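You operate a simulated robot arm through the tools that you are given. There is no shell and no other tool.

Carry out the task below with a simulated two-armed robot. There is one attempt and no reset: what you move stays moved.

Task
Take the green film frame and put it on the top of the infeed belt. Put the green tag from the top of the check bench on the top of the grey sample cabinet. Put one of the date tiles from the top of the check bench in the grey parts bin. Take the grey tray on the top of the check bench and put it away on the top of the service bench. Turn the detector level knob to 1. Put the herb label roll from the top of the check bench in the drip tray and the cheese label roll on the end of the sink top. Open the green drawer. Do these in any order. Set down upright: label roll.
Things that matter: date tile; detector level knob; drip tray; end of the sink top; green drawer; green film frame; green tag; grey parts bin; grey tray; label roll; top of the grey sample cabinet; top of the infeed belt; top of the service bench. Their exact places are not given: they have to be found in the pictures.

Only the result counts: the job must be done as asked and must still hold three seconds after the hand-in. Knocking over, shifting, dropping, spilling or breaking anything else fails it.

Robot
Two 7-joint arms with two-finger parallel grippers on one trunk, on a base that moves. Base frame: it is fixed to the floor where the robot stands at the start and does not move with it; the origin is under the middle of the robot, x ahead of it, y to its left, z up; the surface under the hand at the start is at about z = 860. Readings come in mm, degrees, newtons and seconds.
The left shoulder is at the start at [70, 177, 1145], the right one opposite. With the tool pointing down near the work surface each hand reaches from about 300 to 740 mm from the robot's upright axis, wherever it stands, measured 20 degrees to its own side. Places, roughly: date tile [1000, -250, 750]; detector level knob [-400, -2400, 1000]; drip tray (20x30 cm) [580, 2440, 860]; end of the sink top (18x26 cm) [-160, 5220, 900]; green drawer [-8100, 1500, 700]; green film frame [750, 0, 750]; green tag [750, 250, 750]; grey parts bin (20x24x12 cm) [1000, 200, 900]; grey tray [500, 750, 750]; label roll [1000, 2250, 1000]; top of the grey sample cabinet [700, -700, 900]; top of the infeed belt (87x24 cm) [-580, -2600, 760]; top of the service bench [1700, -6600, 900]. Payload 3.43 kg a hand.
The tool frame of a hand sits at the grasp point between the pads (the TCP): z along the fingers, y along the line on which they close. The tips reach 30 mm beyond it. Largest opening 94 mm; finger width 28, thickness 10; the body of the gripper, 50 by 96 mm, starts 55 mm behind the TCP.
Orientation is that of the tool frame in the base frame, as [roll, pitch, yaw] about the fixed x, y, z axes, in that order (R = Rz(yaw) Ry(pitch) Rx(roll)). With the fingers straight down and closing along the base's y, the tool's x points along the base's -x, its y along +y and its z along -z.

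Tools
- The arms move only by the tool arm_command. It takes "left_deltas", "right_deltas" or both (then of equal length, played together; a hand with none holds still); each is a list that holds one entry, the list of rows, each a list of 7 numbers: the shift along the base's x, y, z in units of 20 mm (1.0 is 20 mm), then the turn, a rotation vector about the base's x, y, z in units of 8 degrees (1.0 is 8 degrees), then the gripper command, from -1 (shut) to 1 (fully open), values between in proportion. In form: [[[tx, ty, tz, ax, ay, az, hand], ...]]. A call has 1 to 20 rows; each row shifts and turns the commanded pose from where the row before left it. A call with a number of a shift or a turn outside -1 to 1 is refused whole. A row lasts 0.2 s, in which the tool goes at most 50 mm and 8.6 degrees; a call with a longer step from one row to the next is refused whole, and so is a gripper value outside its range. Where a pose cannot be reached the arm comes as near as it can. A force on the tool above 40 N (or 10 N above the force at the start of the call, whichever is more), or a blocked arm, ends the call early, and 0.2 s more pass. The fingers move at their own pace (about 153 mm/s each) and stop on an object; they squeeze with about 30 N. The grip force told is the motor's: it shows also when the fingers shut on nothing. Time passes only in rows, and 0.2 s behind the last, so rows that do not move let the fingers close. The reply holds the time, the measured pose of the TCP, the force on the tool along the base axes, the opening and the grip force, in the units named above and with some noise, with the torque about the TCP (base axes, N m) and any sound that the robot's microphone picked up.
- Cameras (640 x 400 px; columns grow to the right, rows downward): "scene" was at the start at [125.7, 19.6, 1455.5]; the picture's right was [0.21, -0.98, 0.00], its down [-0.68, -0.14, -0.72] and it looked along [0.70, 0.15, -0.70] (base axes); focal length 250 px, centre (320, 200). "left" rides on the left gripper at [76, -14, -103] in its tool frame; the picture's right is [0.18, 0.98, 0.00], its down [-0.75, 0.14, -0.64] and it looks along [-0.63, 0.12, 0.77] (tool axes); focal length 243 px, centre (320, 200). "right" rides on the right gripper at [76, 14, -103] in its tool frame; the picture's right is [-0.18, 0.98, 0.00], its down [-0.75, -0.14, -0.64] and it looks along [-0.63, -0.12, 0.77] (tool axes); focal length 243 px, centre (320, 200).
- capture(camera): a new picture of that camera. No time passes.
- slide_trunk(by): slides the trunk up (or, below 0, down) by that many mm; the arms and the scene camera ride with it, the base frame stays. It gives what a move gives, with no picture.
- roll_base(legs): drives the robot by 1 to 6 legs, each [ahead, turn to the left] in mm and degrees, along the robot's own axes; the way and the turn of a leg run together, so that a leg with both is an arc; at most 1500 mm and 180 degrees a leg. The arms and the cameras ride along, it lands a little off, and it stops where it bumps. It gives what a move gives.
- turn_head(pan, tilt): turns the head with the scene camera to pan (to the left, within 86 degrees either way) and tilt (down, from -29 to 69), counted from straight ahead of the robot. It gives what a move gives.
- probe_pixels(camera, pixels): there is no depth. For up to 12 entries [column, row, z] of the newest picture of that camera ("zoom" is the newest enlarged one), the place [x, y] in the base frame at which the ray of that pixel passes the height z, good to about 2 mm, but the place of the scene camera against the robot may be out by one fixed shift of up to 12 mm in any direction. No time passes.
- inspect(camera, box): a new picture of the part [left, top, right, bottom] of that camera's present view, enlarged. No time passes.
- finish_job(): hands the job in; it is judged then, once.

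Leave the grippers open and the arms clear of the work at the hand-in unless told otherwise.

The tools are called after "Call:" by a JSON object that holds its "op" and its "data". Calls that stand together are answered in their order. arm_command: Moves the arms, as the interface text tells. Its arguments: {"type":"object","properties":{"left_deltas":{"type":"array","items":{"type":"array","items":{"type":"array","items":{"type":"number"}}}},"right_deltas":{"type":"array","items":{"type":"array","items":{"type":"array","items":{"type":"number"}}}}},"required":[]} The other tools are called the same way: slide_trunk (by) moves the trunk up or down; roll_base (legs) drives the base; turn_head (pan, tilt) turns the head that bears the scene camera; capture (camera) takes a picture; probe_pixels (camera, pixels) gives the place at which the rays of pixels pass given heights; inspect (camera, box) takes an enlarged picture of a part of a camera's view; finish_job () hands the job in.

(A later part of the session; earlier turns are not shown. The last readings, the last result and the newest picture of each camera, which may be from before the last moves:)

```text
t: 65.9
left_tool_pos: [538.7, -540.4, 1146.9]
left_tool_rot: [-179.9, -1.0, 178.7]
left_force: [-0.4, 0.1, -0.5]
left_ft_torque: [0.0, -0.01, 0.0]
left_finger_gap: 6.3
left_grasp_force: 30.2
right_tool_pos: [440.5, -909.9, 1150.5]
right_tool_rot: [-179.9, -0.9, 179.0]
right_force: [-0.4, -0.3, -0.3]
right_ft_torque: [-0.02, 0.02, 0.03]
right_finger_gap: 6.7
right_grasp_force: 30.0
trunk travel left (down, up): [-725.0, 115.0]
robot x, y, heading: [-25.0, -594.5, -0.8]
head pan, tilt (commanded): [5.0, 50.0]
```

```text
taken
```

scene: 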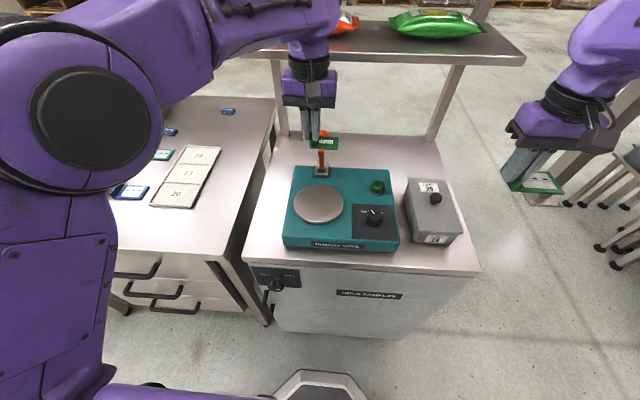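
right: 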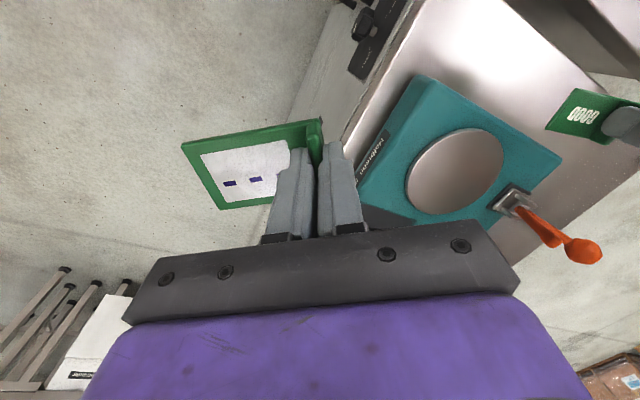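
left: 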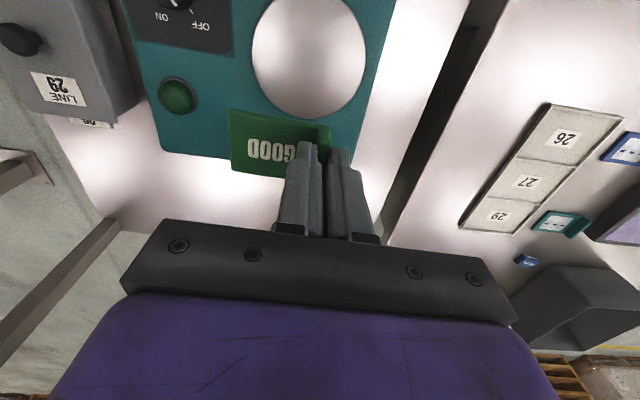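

I measure the free left strip of the cabinet in the left view: the sieve edge near (372,100) and the cabinet edge near (440,100).

Call:
{"op": "probe_pixels", "data": {"camera": "left", "pixels": [[384, 50, 870], [384, 50, 915], [358, 150, 870], [358, 150, 915], [440, 100, 867], [410, 175, 867], [460, 50, 867]]}}

Call:
{"op": "inspect", "data": {"camera": "left", "box": [220, 0, 500, 240]}}

Call:
{"op": "inspect", "data": {"camera": "scene", "box": [220, 60, 500, 300]}}

```text
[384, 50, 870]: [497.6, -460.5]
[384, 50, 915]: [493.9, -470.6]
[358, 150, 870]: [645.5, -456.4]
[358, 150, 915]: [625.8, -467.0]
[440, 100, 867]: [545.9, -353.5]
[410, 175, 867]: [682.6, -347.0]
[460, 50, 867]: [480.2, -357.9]
```

```text
1.67 times, centred on (360, 120) of left
```

zoom: 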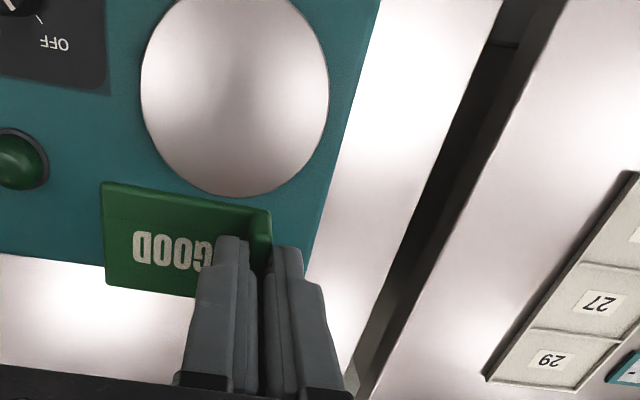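

```text
1.67 times, centred on (360, 180) of scene
```

zoom: 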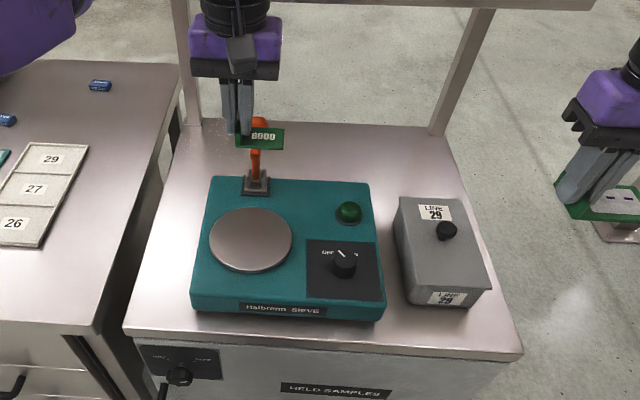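

Free strip is y −352…−463. I move the left hand over y −382 at height, then lower to z≈1000.

Call:
{"op": "arm_command", "data": {"left_deltas": [[[0.13, 0.98, 0, 0, 0, 0, -1], [0.13, 0.98, 0, 0, 0, 0, -1], [0.13, 0.98, 0, 0, 0, 0, -1], [0.13, 0.98, 0, 0, 0, 0, -1], [0.13, 0.98, 0, 0, 0, 0, -1], [0.13, 0.98, 0, 0, 0, 0, -1], [0.13, 0.98, 0, 0, 0, 0, -1], [0.13, 0.98, 0, 0, 0, 0, -1], [0, 0, -0.9, 0, 0, 0, -1], [0, 0, -0.9, 0, 0, 0, -1], [0, 0, -0.9, 0, 0, 0, -1], [0, 0, -0.9, 0, 0, 0, -1], [0, 0, -0.9, 0, 0, 0, -1], [0, 0, -0.9, 0, 0, 0, -1], [0, 0, -0.9, 0, 0, 0, -1], [0, 0, -0.9, 0, 0, 0, -1], [0, 0, 0, 0, 0, 0, -1]]]}}

Call:
{"op": "capture", "data": {"camera": "left"}}

Call:
{"op": "capture", "data": {"camera": "scene"}}

```text
t: 69.5
left_tool_pos: [559.7, -383.9, 1003.5]
left_tool_rot: [-179.9, -1.1, 178.8]
left_force: [0.3, -0.1, 0.0]
left_ft_torque: [-0.01, -0.02, -0.02]
left_finger_gap: 6.3
left_grasp_force: 30.1
right_tool_pos: [440.7, -909.0, 1150.7]
right_tool_rot: [-179.8, -0.8, 179.0]
right_force: [0.0, -0.5, 0.6]
right_ft_torque: [0.02, 0.0, 0.01]
right_finger_gap: 6.9
right_grasp_force: 30.4
trunk travel left (down, up): [-725.0, 115.0]
robot x, y, heading: [-25.9, -599.5, -1.0]
head pan, tilt (commanded): [5.0, 50.0]
```

```text
taken
```

left: 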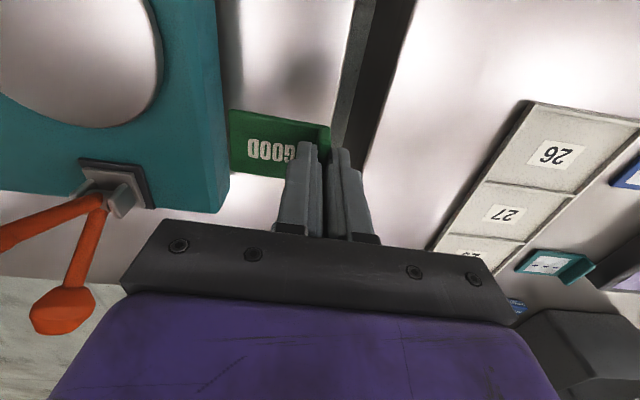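

```text
taken
```

scene: 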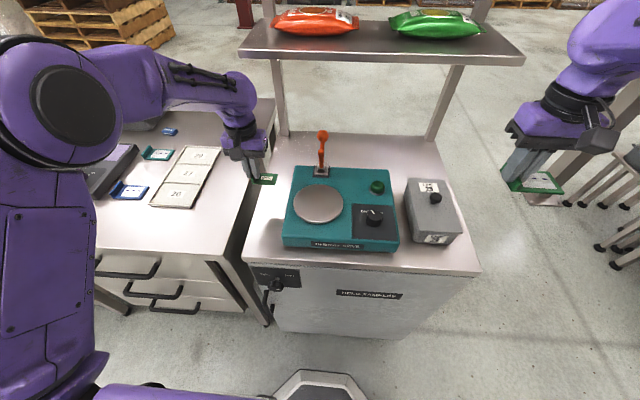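

The tag hangs over the strip with clearance on both sides. I lower to z≈922.

Call:
{"op": "arm_command", "data": {"left_deltas": [[[0, 0, -0.9, 0, 0, 0, -1], [0, 0, -0.9, 0, 0, 0, -1], [0, 0, -0.9, 0, 0, 0, -1], [0, 0, -0.8, 0, 0, 0, -1], [0, 0, -0.5, 0, 0, 0, -1], [0, 0, 0, 0, 0, 0, -1]]]}}

Call:
{"op": "capture", "data": {"camera": "left"}}

```text
t: 70.9
left_tool_pos: [559.7, -384.3, 922.3]
left_tool_rot: [-180.0, -1.1, 178.9]
left_force: [-0.1, -0.1, 0.2]
left_ft_torque: [-0.01, 0.0, 0.03]
left_finger_gap: 6.5
left_grasp_force: 30.4
right_tool_pos: [441.4, -909.5, 1151.6]
right_tool_rot: [-179.8, -0.8, 179.0]
right_force: [-0.1, 0.6, -0.4]
right_ft_torque: [0.02, 0.0, 0.0]
right_finger_gap: 6.8
right_grasp_force: 30.0
trunk travel left (down, up): [-725.0, 115.0]
robot x, y, heading: [-28.4, -597.8, -0.7]
head pan, tilt (commanded): [5.0, 50.0]
```

```text
taken
```

left: 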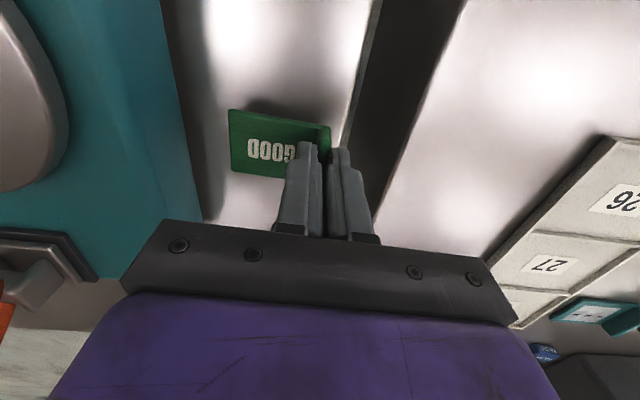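

Near the surface. I lower in small steps, watching the force.

Call:
{"op": "probe_pixels", "data": {"camera": "left", "pixels": [[353, 90, 865], [345, 130, 865], [188, 130, 870], [200, 210, 870]]}}

Call:
{"op": "arm_command", "data": {"left_deltas": [[[0, 0, -0.2, 0, 0, 0, -1], [0, 0, -0.2, 0, 0, 0, -1], [0, 0, -0.15, 0, 0, 0, -1]]]}}

```text
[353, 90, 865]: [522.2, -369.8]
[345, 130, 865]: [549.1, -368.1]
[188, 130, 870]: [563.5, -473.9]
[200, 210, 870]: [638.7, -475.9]
```

```text
t: 71.7
left_tool_pos: [559.4, -384.3, 912.2]
left_tool_rot: [-179.9, -1.0, 178.9]
left_force: [0.9, 0.1, -0.1]
left_ft_torque: [-0.02, -0.01, 0.02]
left_finger_gap: 6.4
left_grasp_force: 29.8
right_tool_pos: [440.1, -909.6, 1152.2]
right_tool_rot: [-179.8, -0.8, 179.0]
right_force: [0.1, -0.3, 0.2]
right_ft_torque: [0.02, 0.01, 0.04]
right_finger_gap: 6.8
right_grasp_force: 29.7
trunk travel left (down, up): [-725.0, 115.0]
robot x, y, heading: [-27.4, -598.6, -0.7]
head pan, tilt (commanded): [5.0, 50.0]
```

The edge is really at y≈−369 and the sieve at ≈−475, so I shift 12 mm toward the middle (slightly raised), then continue down.

Call:
{"op": "arm_command", "data": {"left_deltas": [[[0, -0.3, 0.2, 0, 0, 0, -1], [0, -0.3, 0, 0, 0, 0, -1], [0, 0, -0.2, 0, 0.07, 0, -1], [0, 0, -0.15, 0, 0.07, 0, -1], [0, 0, -0.1, 0, 0, 0, -1]]]}}

Call:
{"op": "arm_command", "data": {"left_deltas": [[[0, 0, -0.1, 0, 0, 0, -1], [0, 0, -0.1, 0, 0, 0, -1]]]}}

```text
t: 72.9
left_tool_pos: [559.7, -396.1, 905.7]
left_tool_rot: [-179.9, -2.2, 178.8]
left_force: [0.2, -0.7, 0.0]
left_ft_torque: [-0.02, 0.01, 0.0]
left_finger_gap: 6.3
left_grasp_force: 29.8
right_tool_pos: [441.1, -908.6, 1151.4]
right_tool_rot: [-179.8, -0.9, 178.9]
right_force: [0.0, -0.6, -0.2]
right_ft_torque: [-0.01, -0.01, 0.0]
right_finger_gap: 6.5
right_grasp_force: 30.2
trunk travel left (down, up): [-725.0, 115.0]
robot x, y, heading: [-27.9, -596.6, -0.6]
head pan, tilt (commanded): [5.0, 50.0]
```

```text
t: 73.5
left_tool_pos: [559.4, -396.8, 903.7]
left_tool_rot: [-179.9, -2.1, 178.8]
left_force: [-0.4, 0.1, 5.7]
left_ft_torque: [-0.03, -0.16, 0.01]
left_finger_gap: 6.6
left_grasp_force: 30.1
right_tool_pos: [440.1, -909.3, 1151.2]
right_tool_rot: [-179.8, -0.8, 179.0]
right_force: [0.3, -0.2, 0.0]
right_ft_torque: [0.03, -0.01, 0.0]
right_finger_gap: 6.8
right_grasp_force: 30.0
trunk travel left (down, up): [-725.0, 115.0]
robot x, y, heading: [-29.7, -599.7, -0.7]
head pan, tilt (commanded): [5.0, 50.0]
```

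Contact (5.7 N). I level the small pitch error and settle 1 mm, then release.

Call:
{"op": "arm_command", "data": {"left_deltas": [[[0, 0, 0.03, 0, -0.13, 0, -1], [0, 0, -0.03, 0, -0.13, 0, -1], [0, 0, -0.04, 0, 0, 0, -1]]]}}

```text
t: 74.3
left_tool_pos: [559.1, -396.9, 903.5]
left_tool_rot: [-180.0, -0.1, 178.8]
left_force: [-1.2, 0.6, 5.9]
left_ft_torque: [-0.01, -0.1, -0.02]
left_finger_gap: 6.7
left_grasp_force: 30.1
right_tool_pos: [439.5, -908.5, 1151.6]
right_tool_rot: [-179.8, -0.9, 179.0]
right_force: [-0.4, 0.9, -0.3]
right_ft_torque: [0.01, 0.01, 0.02]
right_finger_gap: 6.9
right_grasp_force: 29.7
trunk travel left (down, up): [-725.0, 115.0]
robot x, y, heading: [-31.4, -598.8, -0.4]
head pan, tilt (commanded): [5.0, 50.0]
```

The tag rests on the cabinet. I open to ~20 mm and rise straight up.

Call:
{"op": "arm_command", "data": {"left_deltas": [[[0, 0, 0, 0, 0, 0, -0.6], [0, 0, 0, 0, 0, 0, -0.5], [0, 0, 0.4, 0, 0, 0, -0.5], [0, 0, 0.8, 0, 0, 0, -0.5], [0, 0, 0.9, 0, 0, 0, -0.5], [0, 0, 0.9, 0, 0, 0, -0.5], [0, 0, 0.9, 0, 0, 0, -0.5], [0, 0, 0.9, 0, 0, 0, -0.5]]]}}

Call:
{"op": "capture", "data": {"camera": "left"}}

```text
t: 76.1
left_tool_pos: [559.0, -396.6, 998.0]
left_tool_rot: [-179.9, -0.2, 178.8]
left_force: [-0.1, -0.7, -0.8]
left_ft_torque: [-0.01, 0.0, 0.04]
left_finger_gap: 23.4
left_grasp_force: 0.0
right_tool_pos: [440.8, -908.5, 1150.6]
right_tool_rot: [-179.8, -0.9, 179.1]
right_force: [0.4, 0.1, -0.6]
right_ft_torque: [0.03, 0.0, 0.0]
right_finger_gap: 6.7
right_grasp_force: 29.8
trunk travel left (down, up): [-725.0, 115.0]
robot x, y, heading: [-24.6, -601.8, -0.7]
head pan, tilt (commanded): [5.0, 50.0]
```

```text
taken
```

left: 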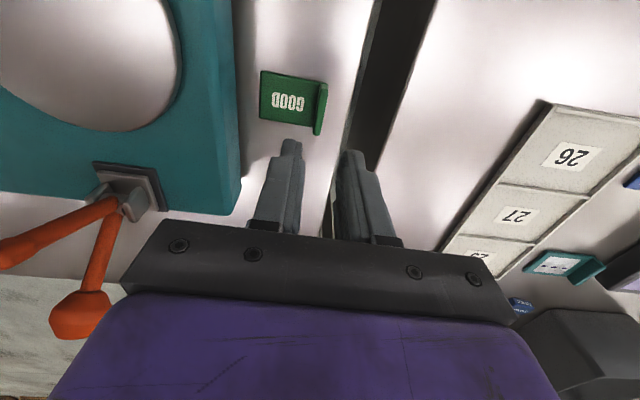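

The green tag stands on the cabinet top. I raise the left hand and then drive to the grey WORN tray: back 150, left 90°, ahead 1080, right 90°.

Call:
{"op": "arm_command", "data": {"left_deltas": [[[0, 0, 0.95, 0, 0, 0, 0], [0, 0, 0.95, 0, 0, 0, 0.5], [0, 0, 0.95, 0, 0, 0, 0.5], [0, 0, 0.95, 0, 0, 0, 0.5], [0, 0, 0.95, 0, 0, 0, 0.5], [0, 0, 0.95, 0, 0, 0, 0.5], [0, 0, 0.95, 0, 0, 0, 0.5], [0, 0, 0.95, 0, 0, 0, 0.5]]]}}

Call:
{"op": "roll_base", "data": {"legs": [[-150, 0], [0, 90.6], [1075, 0], [0, -90]]}}

Call:
{"op": "turn_head", "data": {"pan": 15, "tilt": 50}}

Call:
{"op": "capture", "data": {"camera": "scene"}}

```text
t: 77.9
left_tool_pos: [559.0, -397.5, 1149.5]
left_tool_rot: [180.0, -0.2, 178.8]
left_force: [-0.4, 0.2, 0.1]
left_ft_torque: [0.02, 0.0, -0.01]
left_finger_gap: 70.6
left_grasp_force: 0.1
right_tool_pos: [440.4, -909.2, 1151.3]
right_tool_rot: [-179.8, -0.9, 178.9]
right_force: [-1.2, 0.1, -0.7]
right_ft_torque: [0.03, 0.03, 0.03]
right_finger_gap: 6.7
right_grasp_force: 30.1
trunk travel left (down, up): [-725.0, 115.0]
robot x, y, heading: [-24.8, -597.9, -0.5]
head pan, tilt (commanded): [5.0, 50.0]
```

```text
t: 92.1
left_tool_pos: [409.9, 698.0, 1149.0]
left_tool_rot: [-179.9, -0.1, 179.8]
left_force: [0.3, 0.3, 0.0]
left_ft_torque: [-0.03, -0.01, -0.01]
left_finger_gap: 70.5
left_grasp_force: 0.0
right_tool_pos: [300.1, 183.3, 1152.1]
right_tool_rot: [-179.8, -0.9, 179.9]
right_force: [-0.6, 0.0, 0.6]
right_ft_torque: [0.02, -0.05, -0.04]
right_finger_gap: 6.7
right_grasp_force: 30.1
trunk travel left (down, up): [-725.0, 115.0]
robot x, y, heading: [-171.1, 488.0, 0.3]
head pan, tilt (commanded): [5.0, 50.0]
```

```text
t: 92.8
left_tool_pos: [409.1, 698.0, 1149.1]
left_tool_rot: [-179.9, -0.3, 179.8]
left_force: [0.0, 0.1, 0.3]
left_ft_torque: [0.0, -0.02, 0.0]
left_finger_gap: 70.8
left_grasp_force: 0.1
right_tool_pos: [299.2, 183.6, 1152.0]
right_tool_rot: [-179.8, -0.8, -180.0]
right_force: [0.1, 0.2, -0.6]
right_ft_torque: [0.04, -0.02, 0.0]
right_finger_gap: 6.5
right_grasp_force: 29.9
trunk travel left (down, up): [-725.0, 115.0]
robot x, y, heading: [-177.5, 484.5, 0.6]
head pan, tilt (commanded): [15.0, 50.0]
```

```text
taken
```

scene: 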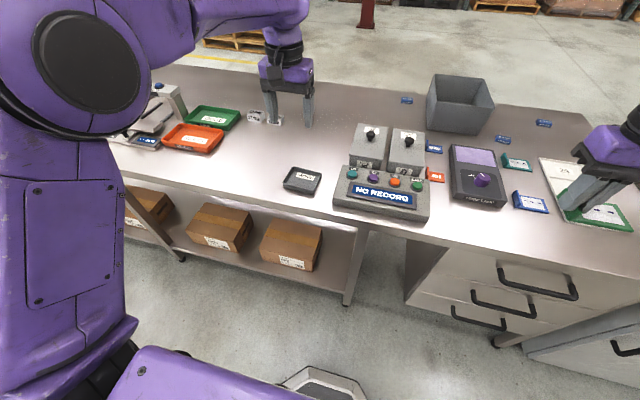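

All bench items look unchanged. The WORN tray is at (302,180). I look with the left hand camera.

Call:
{"op": "capture", "data": {"camera": "left"}}

Call:
{"op": "inspect", "data": {"camera": "scene", "box": [260, 140, 380, 220]}}

Call:
{"op": "probe_pixels", "data": {"camera": "scene", "pixels": [[284, 186, 865], [312, 194, 865], [322, 172, 865], [294, 166, 865], [333, 208, 880]]}}

```text
taken
```

left: 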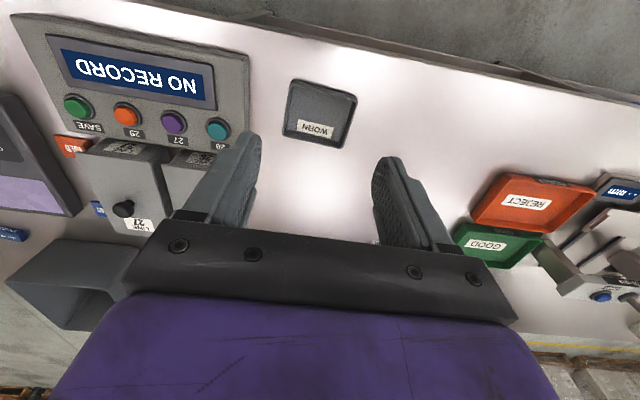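

```text
5.00 times, centred on (320, 180) of scene
```

zoom: 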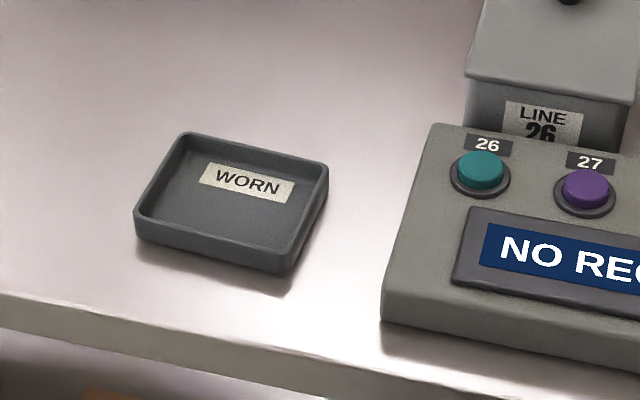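

```text
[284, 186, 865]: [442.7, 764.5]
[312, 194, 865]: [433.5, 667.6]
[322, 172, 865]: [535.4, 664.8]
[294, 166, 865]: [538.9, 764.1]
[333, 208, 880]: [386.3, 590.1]
```

The tray spans about x 438–537, y 666–764. I drive ahead 85 mm and bring the left hand above its left wall (y≈764).

Call:
{"op": "roll_base", "data": {"legs": [[85, 0]]}}

Call:
{"op": "arm_command", "data": {"left_deltas": [[[0, 0.9, -0.9, 0, 0, 0, -0.2], [0, 0.9, -0.9, 0, 0, 0, -0.2], [0, 0.9, -0.9, 0, 0, 0, -0.2], [0, 0.5, -0.9, 0, 0, 0, -0.2], [0, 0, -0.9, 0, 0, 0, -0.2], [0, 0, -0.9, 0, 0, 0, -0.2], [0, 0, -0.9, 0, 0, 0, -0.2], [0, 0, -0.9, 0, 0, 0, -0.2], [0, 0, 0, 0, 0, 0, -0.2]]]}}

Call:
{"op": "capture", "data": {"camera": "left"}}

```text
t: 93.9
left_tool_pos: [487.1, 699.0, 1153.2]
left_tool_rot: [-180.0, 0.3, 179.8]
left_force: [-1.4, -0.3, 0.2]
left_ft_torque: [-0.02, -0.06, -0.02]
left_finger_gap: 70.4
left_grasp_force: 0.1
right_tool_pos: [376.6, 183.4, 1154.5]
right_tool_rot: [-179.8, -0.5, 179.9]
right_force: [0.5, -0.7, -0.6]
right_ft_torque: [0.01, -0.03, 0.01]
right_finger_gap: 6.5
right_grasp_force: 30.3
trunk travel left (down, up): [-725.0, 115.0]
robot x, y, heading: [-90.1, 488.6, 0.3]
head pan, tilt (commanded): [15.0, 50.0]
```

```text
t: 95.9
left_tool_pos: [494.8, 762.2, 1004.9]
left_tool_rot: [-180.0, -0.1, 179.8]
left_force: [0.2, 0.4, 0.3]
left_ft_torque: [0.02, 0.01, 0.02]
left_finger_gap: 37.2
left_grasp_force: 0.0
right_tool_pos: [385.1, 184.0, 1151.1]
right_tool_rot: [-179.8, -1.0, 180.0]
right_force: [-0.3, 0.1, 0.0]
right_ft_torque: [0.04, -0.02, -0.02]
right_finger_gap: 6.9
right_grasp_force: 30.0
trunk travel left (down, up): [-725.0, 115.0]
robot x, y, heading: [-87.7, 487.5, 0.1]
head pan, tilt (commanded): [15.0, 50.0]
```

```text
taken
```

left: 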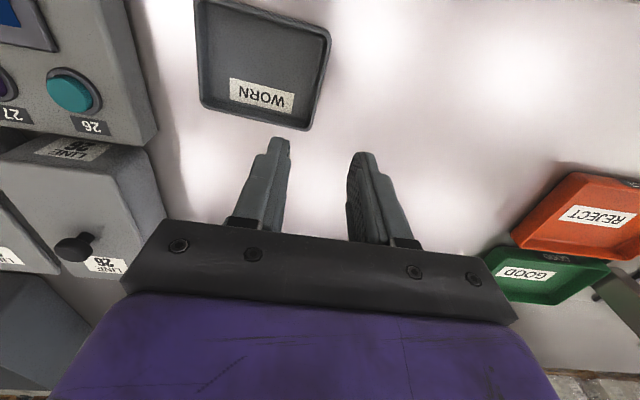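

Call:
{"op": "inspect", "data": {"camera": "left", "box": [180, 0, 380, 160]}}

Call:
{"op": "probe_pixels", "data": {"camera": "zoom", "pixels": [[450, 200, 885], [475, 200, 885], [450, 200, 880], [475, 200, 880], [484, 110, 885], [405, 400, 885]]}}

```text
2.50 times, centred on (280, 80) of left
```

zoom: 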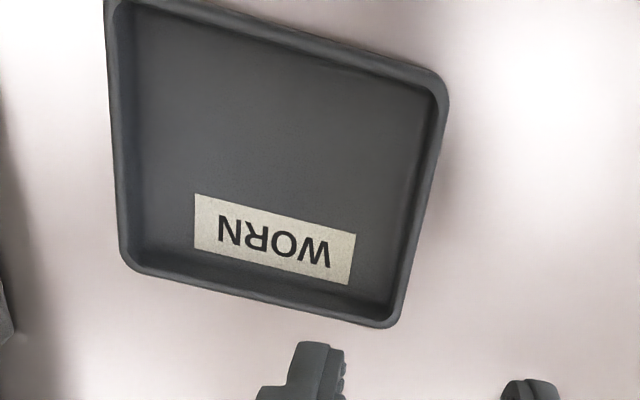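

```text
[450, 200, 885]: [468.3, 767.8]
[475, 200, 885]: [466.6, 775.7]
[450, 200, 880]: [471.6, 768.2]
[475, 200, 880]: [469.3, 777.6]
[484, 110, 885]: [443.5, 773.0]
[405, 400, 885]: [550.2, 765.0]
```

Call:
{"op": "probe_pixels", "data": {"camera": "zoom", "pixels": [[426, 200, 885], [411, 200, 885], [447, 95, 885], [432, 95, 885], [405, 310, 885], [390, 300, 885], [426, 200, 875], [411, 200, 875], [426, 200, 895], [411, 200, 895], [115, 200, 885], [127, 262, 885]]}}

```text
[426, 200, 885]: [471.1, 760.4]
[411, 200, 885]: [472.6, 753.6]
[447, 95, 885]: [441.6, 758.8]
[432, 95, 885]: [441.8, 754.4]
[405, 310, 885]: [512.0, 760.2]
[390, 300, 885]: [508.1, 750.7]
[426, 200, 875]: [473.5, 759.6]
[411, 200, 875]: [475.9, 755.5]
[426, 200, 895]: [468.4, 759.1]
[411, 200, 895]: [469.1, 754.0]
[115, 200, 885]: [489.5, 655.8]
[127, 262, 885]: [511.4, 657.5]
```

Rim centre is at y≈757, middle x≈477. I move there with a ~30 mm gap and descend to z≈925 for a look.

Call:
{"op": "arm_command", "data": {"left_deltas": [[[-0.3, -0.09, -0.6, 0, 0, 0, -0.36], [-0.3, -0.09, -0.9, 0, 0, 0, -0.36], [-0.3, -0.08, -0.9, 0, 0, 0, -0.36], [0, 0, -0.9, 0, 0, 0, -0.36], [0, 0, -0.7, 0, 0, 0, -0.36], [0, 0, 0, 0, 0, 0, -0.36]]]}}

Call:
{"op": "inspect", "data": {"camera": "left", "box": [200, 20, 420, 220]}}

```text
t: 97.3
left_tool_pos: [477.1, 758.1, 925.2]
left_tool_rot: [179.9, -0.2, 179.8]
left_force: [0.4, 0.5, 0.8]
left_ft_torque: [-0.01, 0.0, 0.0]
left_finger_gap: 30.3
left_grasp_force: 0.1
right_tool_pos: [384.1, 183.5, 1152.4]
right_tool_rot: [-179.8, -0.9, -179.9]
right_force: [-0.6, -0.2, -0.9]
right_ft_torque: [-0.01, -0.04, 0.01]
right_finger_gap: 6.6
right_grasp_force: 29.3
trunk travel left (down, up): [-725.0, 115.0]
robot x, y, heading: [-92.7, 483.9, 0.2]
head pan, tilt (commanded): [15.0, 50.0]
```

```text
2.00 times, centred on (310, 120) of left
```

zoom: 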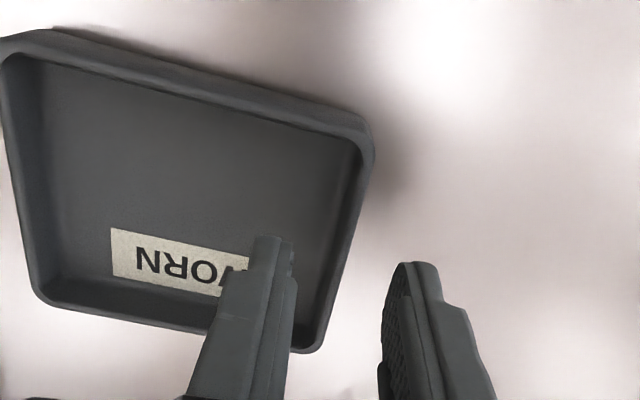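

The rim lies centred between the finger tips. I descend ~22 mm to z≈903 and close.

Call:
{"op": "arm_command", "data": {"left_deltas": [[[0, 0, -0.5, 0, 0, 0, -0.36], [0, 0, -0.4, 0, 0, 0, -0.36], [0, 0, -0.2, 0, 0, 0, -0.36], [0, 0, 0, 0, 0, 0, -0.36]]]}}

Call:
{"op": "inspect", "data": {"camera": "left", "box": [200, 20, 420, 220]}}

```text
t: 98.3
left_tool_pos: [476.8, 758.5, 904.9]
left_tool_rot: [-179.9, -0.1, 179.8]
left_force: [0.0, -0.7, 0.5]
left_ft_torque: [0.0, -0.03, -0.02]
left_finger_gap: 30.1
left_grasp_force: 0.0
right_tool_pos: [383.5, 183.8, 1151.3]
right_tool_rot: [-179.7, -0.9, 180.0]
right_force: [-0.1, 0.7, 0.1]
right_ft_torque: [0.02, -0.03, -0.05]
right_finger_gap: 6.7
right_grasp_force: 30.1
trunk travel left (down, up): [-725.0, 115.0]
robot x, y, heading: [-85.5, 487.9, 0.3]
head pan, tilt (commanded): [15.0, 50.0]
```

```text
2.00 times, centred on (310, 120) of left
```

zoom: 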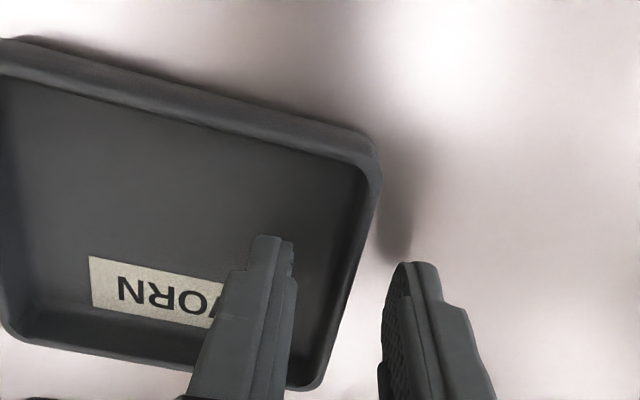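

I go 3 mm lower and close on the rim.

Call:
{"op": "arm_command", "data": {"left_deltas": [[[0, -0.05, -0.15, 0, 0, 0, -0.36], [0, 0, 0, 0, 0, 0, -1], [0, 0, 0, 0, 0, 0, -1], [0, 0, 0, 0, 0, 0, -1], [0, 0, 0, 0, 0, 0, -1]]]}}

Call:
{"op": "inspect", "data": {"camera": "left", "box": [200, 20, 420, 220]}}

```text
t: 99.5
left_tool_pos: [476.0, 755.8, 900.8]
left_tool_rot: [-179.9, -0.1, 179.7]
left_force: [0.3, 1.0, 0.4]
left_ft_torque: [0.02, -0.02, -0.03]
left_finger_gap: 3.3
left_grasp_force: 30.2
right_tool_pos: [383.2, 183.7, 1151.7]
right_tool_rot: [-179.8, -0.8, 179.9]
right_force: [0.1, -0.3, 0.2]
right_ft_torque: [-0.02, -0.01, 0.01]
right_finger_gap: 6.7
right_grasp_force: 29.9
trunk travel left (down, up): [-725.0, 115.0]
robot x, y, heading: [-91.7, 487.6, 0.2]
head pan, tilt (commanded): [15.0, 50.0]
```

```text
2.00 times, centred on (310, 120) of left
```

zoom: 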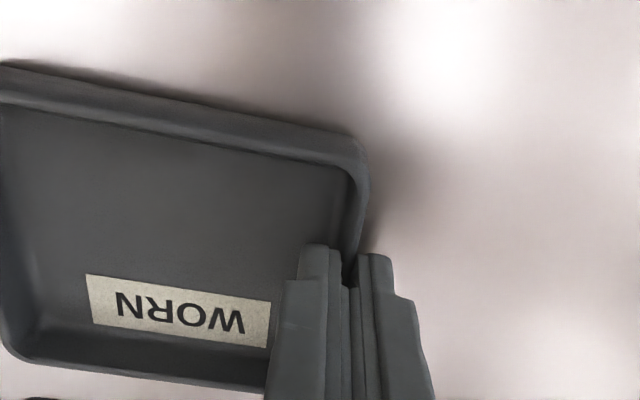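

Gripped on a 3.3 mm wall. I lift gently and check.

Call:
{"op": "arm_command", "data": {"left_deltas": [[[0, 0, 0.3, 0, 0, 0, -1], [0, 0, 0.5, 0, 0, 0, -1], [0, 0, 0.7, 0, 0, 0, -1], [0, 0, 0.9, 0, 0, 0, -1], [0, 0, 0.9, 0, 0, 0, -1], [0, 0, 0.9, 0, 0, 0, -1], [0, 0, 0.9, 0, 0, 0, -1], [0, 0, 0.9, 0, 0, 0, -1], [0, 0, 0.9, 0, 0, 0, -1], [0, 0, 0.9, 0, 0, 0, -1], [0, 0, 0.9, 0, 0, 0, -1], [0, 0, 0.9, 0, 0, 0, -1]]]}}

Call:
{"op": "capture", "data": {"camera": "left"}}

Call:
{"op": "capture", "data": {"camera": "scene"}}

```text
t: 102.1
left_tool_pos: [474.8, 755.8, 1093.6]
left_tool_rot: [-179.9, -0.2, 179.8]
left_force: [0.1, 0.2, -1.0]
left_ft_torque: [0.11, -0.01, 0.01]
left_finger_gap: 3.2
left_grasp_force: 30.1
right_tool_pos: [382.6, 184.2, 1151.3]
right_tool_rot: [-179.9, -0.9, -180.0]
right_force: [-0.6, 0.2, -0.9]
right_ft_torque: [-0.04, -0.02, 0.0]
right_finger_gap: 6.7
right_grasp_force: 30.4
trunk travel left (down, up): [-725.0, 115.0]
robot x, y, heading: [-87.4, 486.8, 0.3]
head pan, tilt (commanded): [15.0, 50.0]
```

```text
taken
```

left: 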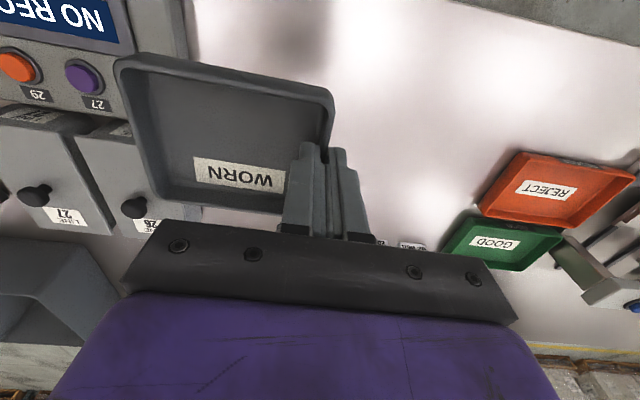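

```text
taken
```

scene: 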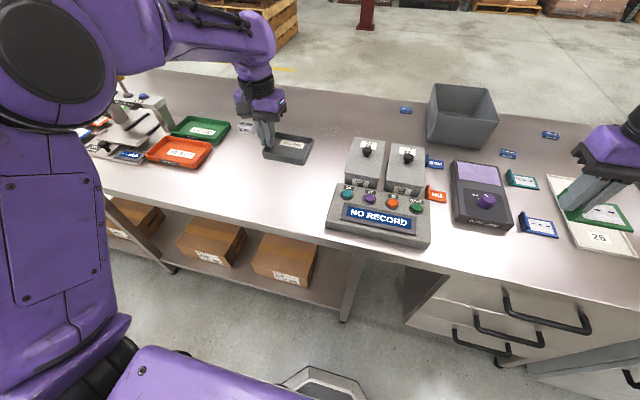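

Both items are held. I raise the left hand a bit, back off and drive to a viewing spot before the detector/infeed at about (−420,−1700), heading −90°.

Call:
{"op": "arm_command", "data": {"left_deltas": [[[0, 0, 0.9, 0, 0, 0, -1], [0, 0, 0.9, 0, 0, 0, -1], [0, 0, 0.9, 0, 0, 0, -1]]]}}

Call:
{"op": "roll_base", "data": {"legs": [[-150, 0], [0, -95], [1100, 0], [1090, 0], [0, 5]]}}

Call:
{"op": "turn_head", "data": {"pan": 0, "tilt": 30}}

Call:
{"op": "capture", "data": {"camera": "scene"}}

```text
t: 102.9
left_tool_pos: [475.8, 755.4, 1147.9]
left_tool_rot: [-180.0, -0.1, 179.7]
left_force: [-0.9, 0.4, -1.4]
left_ft_torque: [0.06, 0.01, 0.02]
left_finger_gap: 3.2
left_grasp_force: 29.9
right_tool_pos: [384.3, 183.5, 1151.6]
right_tool_rot: [-179.8, -0.9, 180.0]
right_force: [0.3, -0.4, -1.0]
right_ft_torque: [0.03, 0.01, -0.01]
right_finger_gap: 6.7
right_grasp_force: 30.1
trunk travel left (down, up): [-725.0, 115.0]
robot x, y, heading: [-89.8, 486.2, 0.2]
head pan, tilt (commanded): [15.0, 50.0]
```

```text
t: 119.2
left_tool_pos: [-125.3, -2262.9, 1148.0]
left_tool_rot: [-179.9, -0.1, 90.2]
left_force: [-0.7, -0.1, 0.0]
left_ft_torque: [0.03, -0.02, -0.01]
left_finger_gap: 3.0
left_grasp_force: 30.7
right_tool_pos: [-697.5, -2178.0, 1151.1]
right_tool_rot: [-179.9, -0.9, 90.5]
right_force: [-0.9, 0.6, -0.4]
right_ft_torque: [0.02, -0.05, -0.01]
right_finger_gap: 6.7
right_grasp_force: 30.2
trunk travel left (down, up): [-725.0, 115.0]
robot x, y, heading: [-396.0, -1701.9, -89.2]
head pan, tilt (commanded): [15.0, 50.0]
```

```text
t: 120.0
left_tool_pos: [-122.1, -2265.5, 1147.3]
left_tool_rot: [-179.9, 0.0, 90.4]
left_force: [0.4, 0.0, -1.2]
left_ft_torque: [0.01, -0.06, 0.0]
left_finger_gap: 3.2
left_grasp_force: 29.4
right_tool_pos: [-694.8, -2179.0, 1152.0]
right_tool_rot: [-179.8, -1.0, 90.6]
right_force: [0.6, -0.3, -1.0]
right_ft_torque: [0.02, -0.02, 0.02]
right_finger_gap: 6.7
right_grasp_force: 30.3
trunk travel left (down, up): [-725.0, 115.0]
robot x, y, heading: [-395.0, -1700.4, -88.9]
head pan, tilt (commanded): [0.0, 30.0]
```

```text
taken
```

scene: 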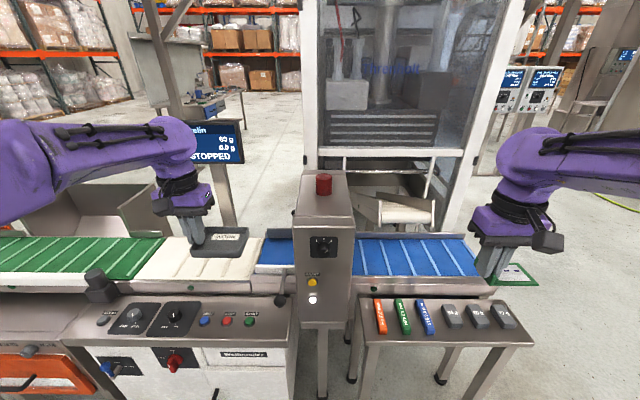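

I see the detector with its knob at (323,247), the blue infeed belt behind a small table with wands and blocks. I zoom in on these.

Call:
{"op": "inspect", "data": {"camera": "scene", "box": [230, 160, 500, 340]}}

Call:
{"op": "inspect", "data": {"camera": "scene", "box": [280, 200, 370, 320]}}

Call:
{"op": "probe_pixels", "data": {"camera": "scene", "pixels": [[255, 272, 760], [262, 240, 760], [360, 275, 760], [356, 238, 760], [478, 272, 760], [462, 236, 760], [323, 247, 1000], [345, 350, 760], [490, 290, 760]]}}

```text
2.22 times, centred on (365, 250) of scene
```

zoom: 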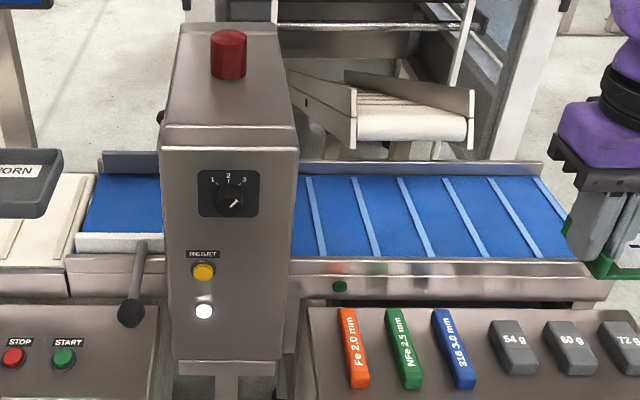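

```text
3.33 times, centred on (325, 260) of scene
```

zoom: 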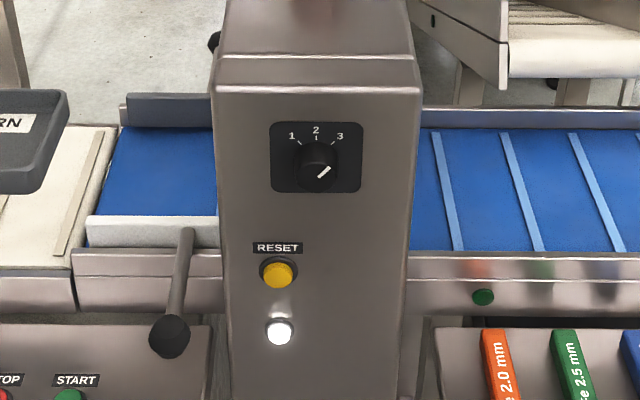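

```text
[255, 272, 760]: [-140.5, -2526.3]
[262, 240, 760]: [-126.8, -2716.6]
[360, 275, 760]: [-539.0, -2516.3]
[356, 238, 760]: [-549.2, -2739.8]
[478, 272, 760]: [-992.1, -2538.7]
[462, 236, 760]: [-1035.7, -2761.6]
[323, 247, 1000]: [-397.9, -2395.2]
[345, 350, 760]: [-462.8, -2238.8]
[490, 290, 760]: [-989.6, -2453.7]
```

Knob scale 1‑2‑3; its pointer points at 3 now. First the frame: I draw the left hand (tray) back toward the body by 190 mm before moving closer.

Call:
{"op": "arm_command", "data": {"left_deltas": [[[0.1, 0.95, 0, 0, 0, 0, -1], [0.1, 0.95, 0, 0, 0, 0, -1], [0.1, 0.95, 0, 0, 0, 0, -1], [0.1, 0.95, 0, 0, 0, 0, -1], [0.1, 0.95, 0, 0, 0, 0, -1], [0.1, 0.95, 0, 0, 0, 0, -1], [0.1, 0.95, 0, 0, 0, 0, -1], [0.1, 0.95, 0, 0, 0, 0, -1], [0.1, 0.95, 0, 0, 0, 0, -1], [0.1, 0.95, 0, 0, 0, 0, -1], [0, 0, 0, 0, 0, 0, -1]]]}}

Call:
{"op": "capture", "data": {"camera": "scene"}}

Call:
{"op": "capture", "data": {"camera": "right"}}

```text
t: 122.4
left_tool_pos: [-76.3, -2119.0, 1136.1]
left_tool_rot: [-178.9, 0.0, 90.5]
left_force: [-0.2, -1.1, -0.6]
left_ft_torque: [0.01, -0.03, 0.04]
left_finger_gap: 3.3
left_grasp_force: 30.0
left hand out of reach, approached as far as the arm can: row 7, 8, 9, 10
right_tool_pos: [-695.4, -2178.8, 1151.0]
right_tool_rot: [-179.8, -1.0, 90.5]
right_force: [-1.0, 0.6, -0.4]
right_ft_torque: [0.01, -0.03, -0.01]
right_finger_gap: 6.9
right_grasp_force: 29.9
trunk travel left (down, up): [-725.0, 115.0]
robot x, y, heading: [-399.2, -1704.3, -89.3]
head pan, tilt (commanded): [0.0, 30.0]
```

```text
taken
```

scene: 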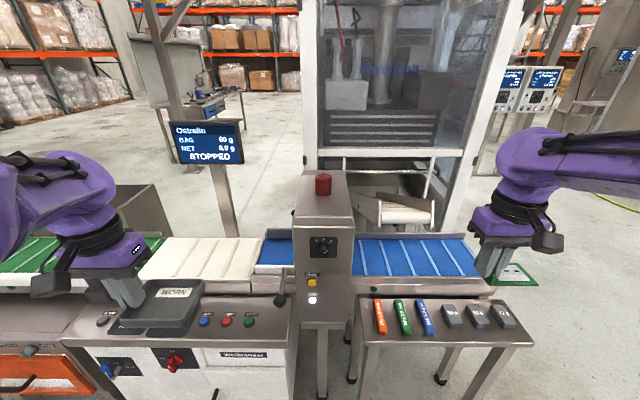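

```text
taken
```

right: 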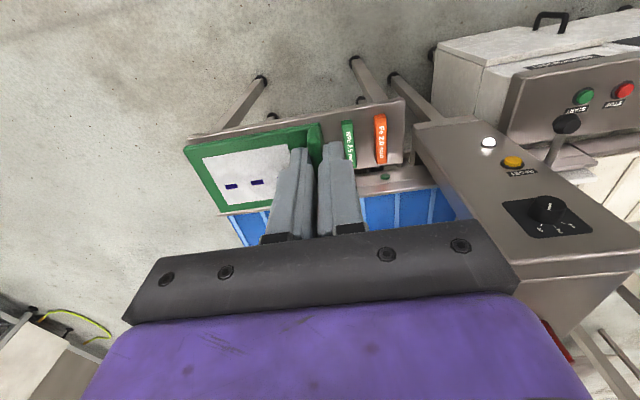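

The left hand can go no nearer; that's fine. I probe a few neighbours (weigher lever ball, table edges) before driving closer.

Call:
{"op": "probe_pixels", "data": {"camera": "scene", "pixels": [[279, 300, 800], [279, 300, 900], [323, 185, 1150], [323, 185, 1200], [300, 215, 1100], [352, 215, 1100], [365, 300, 760], [482, 290, 760], [300, 330, 800]]}}

Call:
{"op": "inspect", "data": {"camera": "right", "box": [200, 80, 480, 260]}}

```text
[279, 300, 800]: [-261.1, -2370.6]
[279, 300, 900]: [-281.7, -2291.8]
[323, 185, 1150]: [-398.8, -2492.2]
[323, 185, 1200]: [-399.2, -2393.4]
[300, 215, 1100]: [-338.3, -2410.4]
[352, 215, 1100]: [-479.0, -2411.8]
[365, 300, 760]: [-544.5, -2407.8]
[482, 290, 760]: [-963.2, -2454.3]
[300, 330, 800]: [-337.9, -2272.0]
```

```text
2.22 times, centred on (340, 170) of right
```

zoom: 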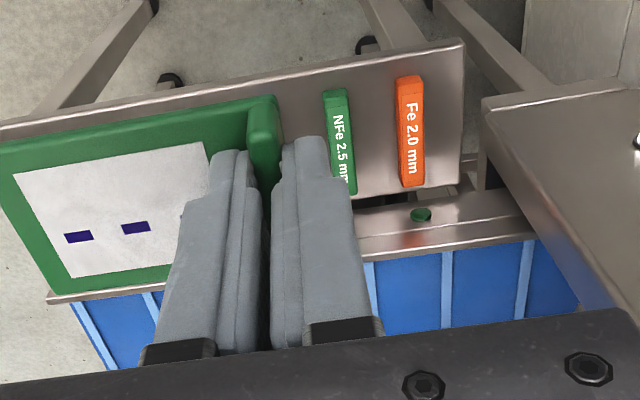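

I drive ahead 235 mm (to y≈−1940) and then look again.

Call:
{"op": "roll_base", "data": {"legs": [[235, 0]]}}

Call:
{"op": "turn_head", "data": {"pan": -10, "tilt": 50}}

Call:
{"op": "capture", "data": {"camera": "scene"}}

Call:
{"op": "capture", "data": {"camera": "right"}}

```text
t: 124.2
left_tool_pos: [-73.2, -2353.3, 1135.5]
left_tool_rot: [-178.9, -0.3, 90.6]
left_force: [-0.8, 0.0, -0.4]
left_ft_torque: [0.0, -0.06, -0.03]
left_finger_gap: 3.2
left_grasp_force: 29.6
right_tool_pos: [-691.8, -2412.5, 1150.5]
right_tool_rot: [-179.8, -0.9, 90.5]
right_force: [0.3, -0.1, -0.6]
right_ft_torque: [-0.04, -0.01, -0.01]
right_finger_gap: 6.7
right_grasp_force: 30.1
trunk travel left (down, up): [-725.0, 115.0]
robot x, y, heading: [-392.3, -1933.3, -89.3]
head pan, tilt (commanded): [0.0, 30.0]
```

```text
t: 125.0
left_tool_pos: [-71.4, -2355.2, 1133.1]
left_tool_rot: [-178.7, -0.3, 90.6]
left_force: [0.8, -0.4, -1.5]
left_ft_torque: [0.01, -0.04, -0.02]
left_finger_gap: 3.1
left_grasp_force: 30.2
right_tool_pos: [-692.6, -2415.0, 1150.5]
right_tool_rot: [-179.8, -1.1, 90.5]
right_force: [-0.8, 0.7, -1.1]
right_ft_torque: [-0.02, 0.01, 0.0]
right_finger_gap: 6.8
right_grasp_force: 30.1
trunk travel left (down, up): [-725.0, 115.0]
robot x, y, heading: [-396.6, -1933.8, -89.1]
head pan, tilt (commanded): [-10.0, 50.0]
```

```text
taken
```

scene: 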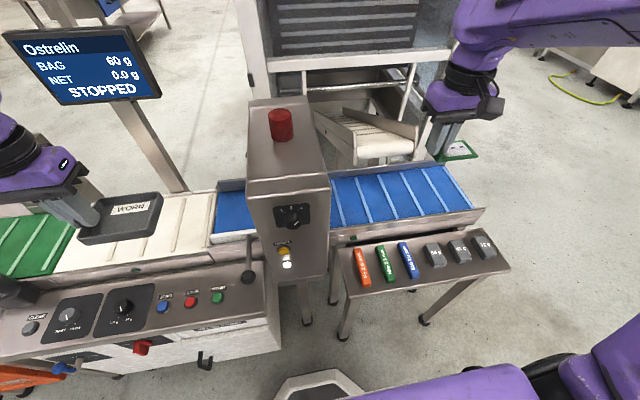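

```text
taken
```

right: 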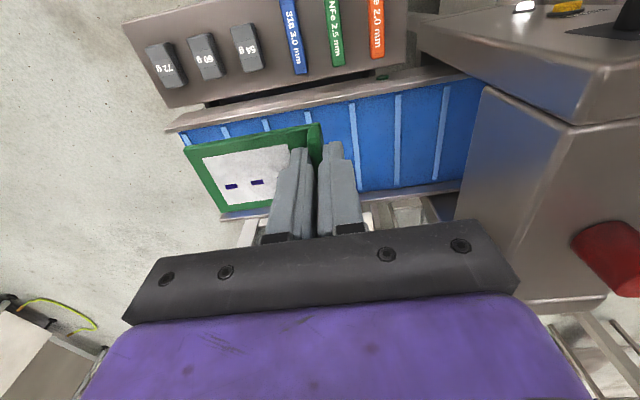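

The right hand is near the belt's far right end. I zoom in on the belt to see whether the light stripes are raised.

Call:
{"op": "inspect", "data": {"camera": "right", "box": [180, 60, 500, 240]}}

Call:
{"op": "inspect", "data": {"camera": "scene", "box": [310, 150, 510, 270]}}

Call:
{"op": "probe_pixels", "data": {"camera": "right", "pixels": [[350, 105, 760], [355, 195, 760], [397, 95, 760], [400, 185, 760], [447, 85, 760], [435, 180, 760], [200, 130, 760], [480, 80, 760]]}}

```text
2.00 times, centred on (340, 150) of right
```

zoom: 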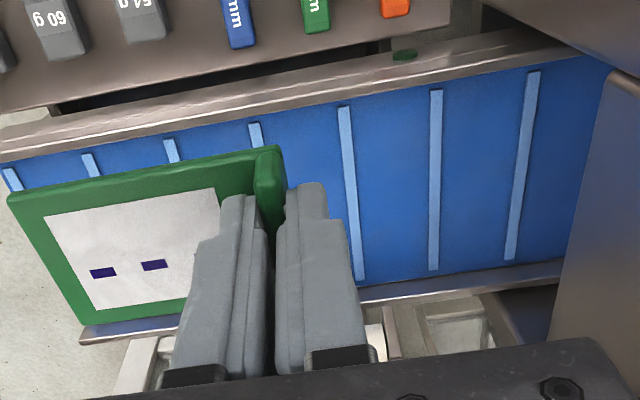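

```text
3.20 times, centred on (410, 210) of scene
```

zoom: 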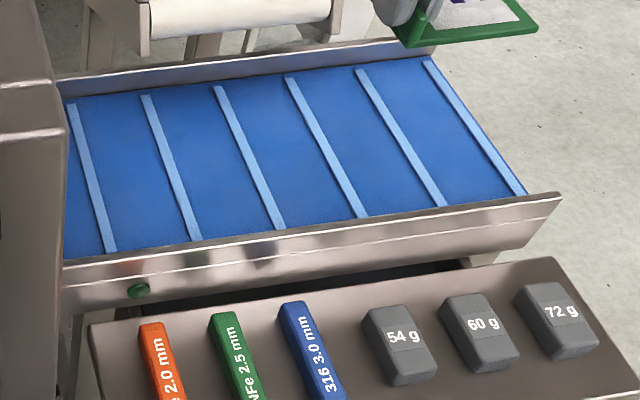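

```text
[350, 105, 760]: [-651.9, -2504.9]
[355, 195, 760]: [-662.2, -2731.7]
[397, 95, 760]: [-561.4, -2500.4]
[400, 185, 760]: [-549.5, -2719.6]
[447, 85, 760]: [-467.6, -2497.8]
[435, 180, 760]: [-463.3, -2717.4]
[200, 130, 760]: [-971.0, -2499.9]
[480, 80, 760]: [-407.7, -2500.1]
```

Cleats are slightly raised, about 95–98 mm apart; the belt is free. I bring the frame above the bay between cleats near x −703, at y −2610 and z≈900, levelling the 1° pitch.

Call:
{"op": "arm_command", "data": {"right_deltas": [[[0.107, -0.696, -0.893, -0.07, 0, 0, -1], [0.107, -0.696, -0.893, -0.07, 0, 0, -1], [0.107, -0.696, -0.893, 0, 0, 0, -1], [0.107, -0.696, -0.893, 0, 0, 0, -1], [0.107, -0.696, -0.893, 0, 0, 0, -1], [0.107, -0.696, -0.893, 0, 0, 0, -1], [0.107, -0.696, -0.893, 0, 0, 0, -1], [0.107, -0.696, -0.893, 0, 0, 0, -1], [0.107, -0.696, -0.893, 0, 0, 0, -1], [0.107, -0.696, -0.893, 0, 0, 0, -1], [0.107, -0.696, -0.893, 0, 0, 0, -1], [0.107, -0.696, -0.893, 0, 0, 0, -1], [0, 0, 0, 0, 0, 0, -1]]]}}

Call:
{"op": "capture", "data": {"camera": "right"}}

Call:
{"op": "capture", "data": {"camera": "scene"}}

```text
t: 127.8
left_tool_pos: [-71.3, -2354.6, 1134.8]
left_tool_rot: [-178.7, -0.3, 90.5]
left_force: [-1.5, 1.0, 0.2]
left_ft_torque: [-0.04, -0.05, 0.02]
left_finger_gap: 3.3
left_grasp_force: 30.3
right_tool_pos: [-667.0, -2580.4, 936.3]
right_tool_rot: [-179.8, 0.2, 90.5]
right_force: [-1.2, -0.4, 0.0]
right_ft_torque: [-0.03, 0.0, -0.04]
right_finger_gap: 6.8
right_grasp_force: 30.3
trunk travel left (down, up): [-725.0, 115.0]
robot x, y, heading: [-393.1, -1939.1, -89.2]
head pan, tilt (commanded): [-10.0, 50.0]
```

```text
taken
```

right: 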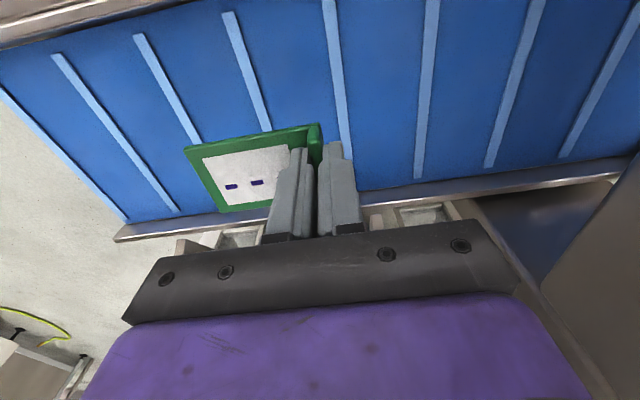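

```text
taken
```

scene: 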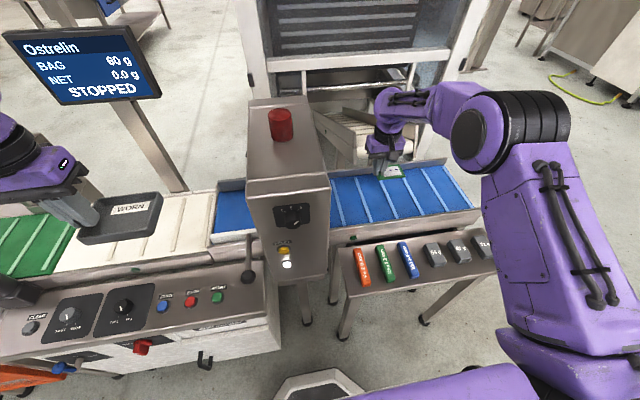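

Call:
{"op": "probe_pixels", "data": {"camera": "right", "pixels": [[333, 60, 762], [341, 60, 762], [244, 60, 762], [252, 60, 762], [152, 60, 762], [160, 60, 762], [425, 60, 762], [436, 60, 762], [345, 130, 762], [262, 110, 762], [340, 200, 762], [330, 190, 765]]}}

```text
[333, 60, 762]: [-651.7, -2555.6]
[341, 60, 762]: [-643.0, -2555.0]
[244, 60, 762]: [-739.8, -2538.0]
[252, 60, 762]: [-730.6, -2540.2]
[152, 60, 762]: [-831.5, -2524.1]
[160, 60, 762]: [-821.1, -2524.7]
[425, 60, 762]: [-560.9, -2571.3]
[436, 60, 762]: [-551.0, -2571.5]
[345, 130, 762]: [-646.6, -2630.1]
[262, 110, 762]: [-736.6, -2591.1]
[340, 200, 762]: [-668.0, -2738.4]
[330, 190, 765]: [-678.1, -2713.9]
```

Cleats are ~90 mm apart with ~81 mm gaps; the 86 mm frame can rest level across two of them (x −735 and −647). I move to TCP x −651.5, y −2610 and lower to z≈836.

Call:
{"op": "arm_command", "data": {"right_deltas": [[[0.16, -0.3, -0.9, 0, 0, 0, -1], [0.16, -0.3, -0.9, 0, 0, 0, -1], [0.16, -0.3, -0.9, 0, 0, 0, -1], [0.16, -0.3, -0.9, 0, 0, 0, -1], [0.135, -0.3, -0.9, 0, 0, 0, -1], [0, 0, -0.5, 0, 0, 0, -1], [0, 0, 0, 0, 0, 0, -1]]]}}

Call:
{"op": "capture", "data": {"camera": "right"}}

```text
t: 129.4
left_tool_pos: [-72.2, -2354.5, 1133.7]
left_tool_rot: [-178.8, -0.2, 90.7]
left_force: [-0.4, -0.3, -0.5]
left_ft_torque: [0.01, -0.01, -0.01]
left_finger_gap: 3.2
left_grasp_force: 29.8
right_tool_pos: [-650.5, -2610.2, 836.3]
right_tool_rot: [-179.8, 0.3, 90.5]
right_force: [0.3, 0.0, -0.1]
right_ft_torque: [0.02, -0.01, 0.0]
right_finger_gap: 6.5
right_grasp_force: 29.8
trunk travel left (down, up): [-725.0, 115.0]
robot x, y, heading: [-392.4, -1935.8, -89.1]
head pan, tilt (commanded): [-10.0, 50.0]
```

```text
taken
```

right: 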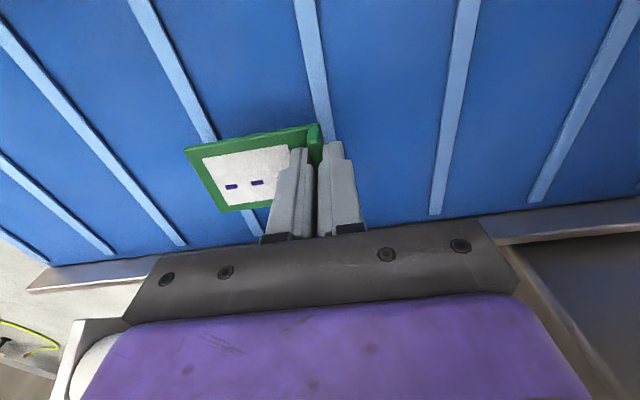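

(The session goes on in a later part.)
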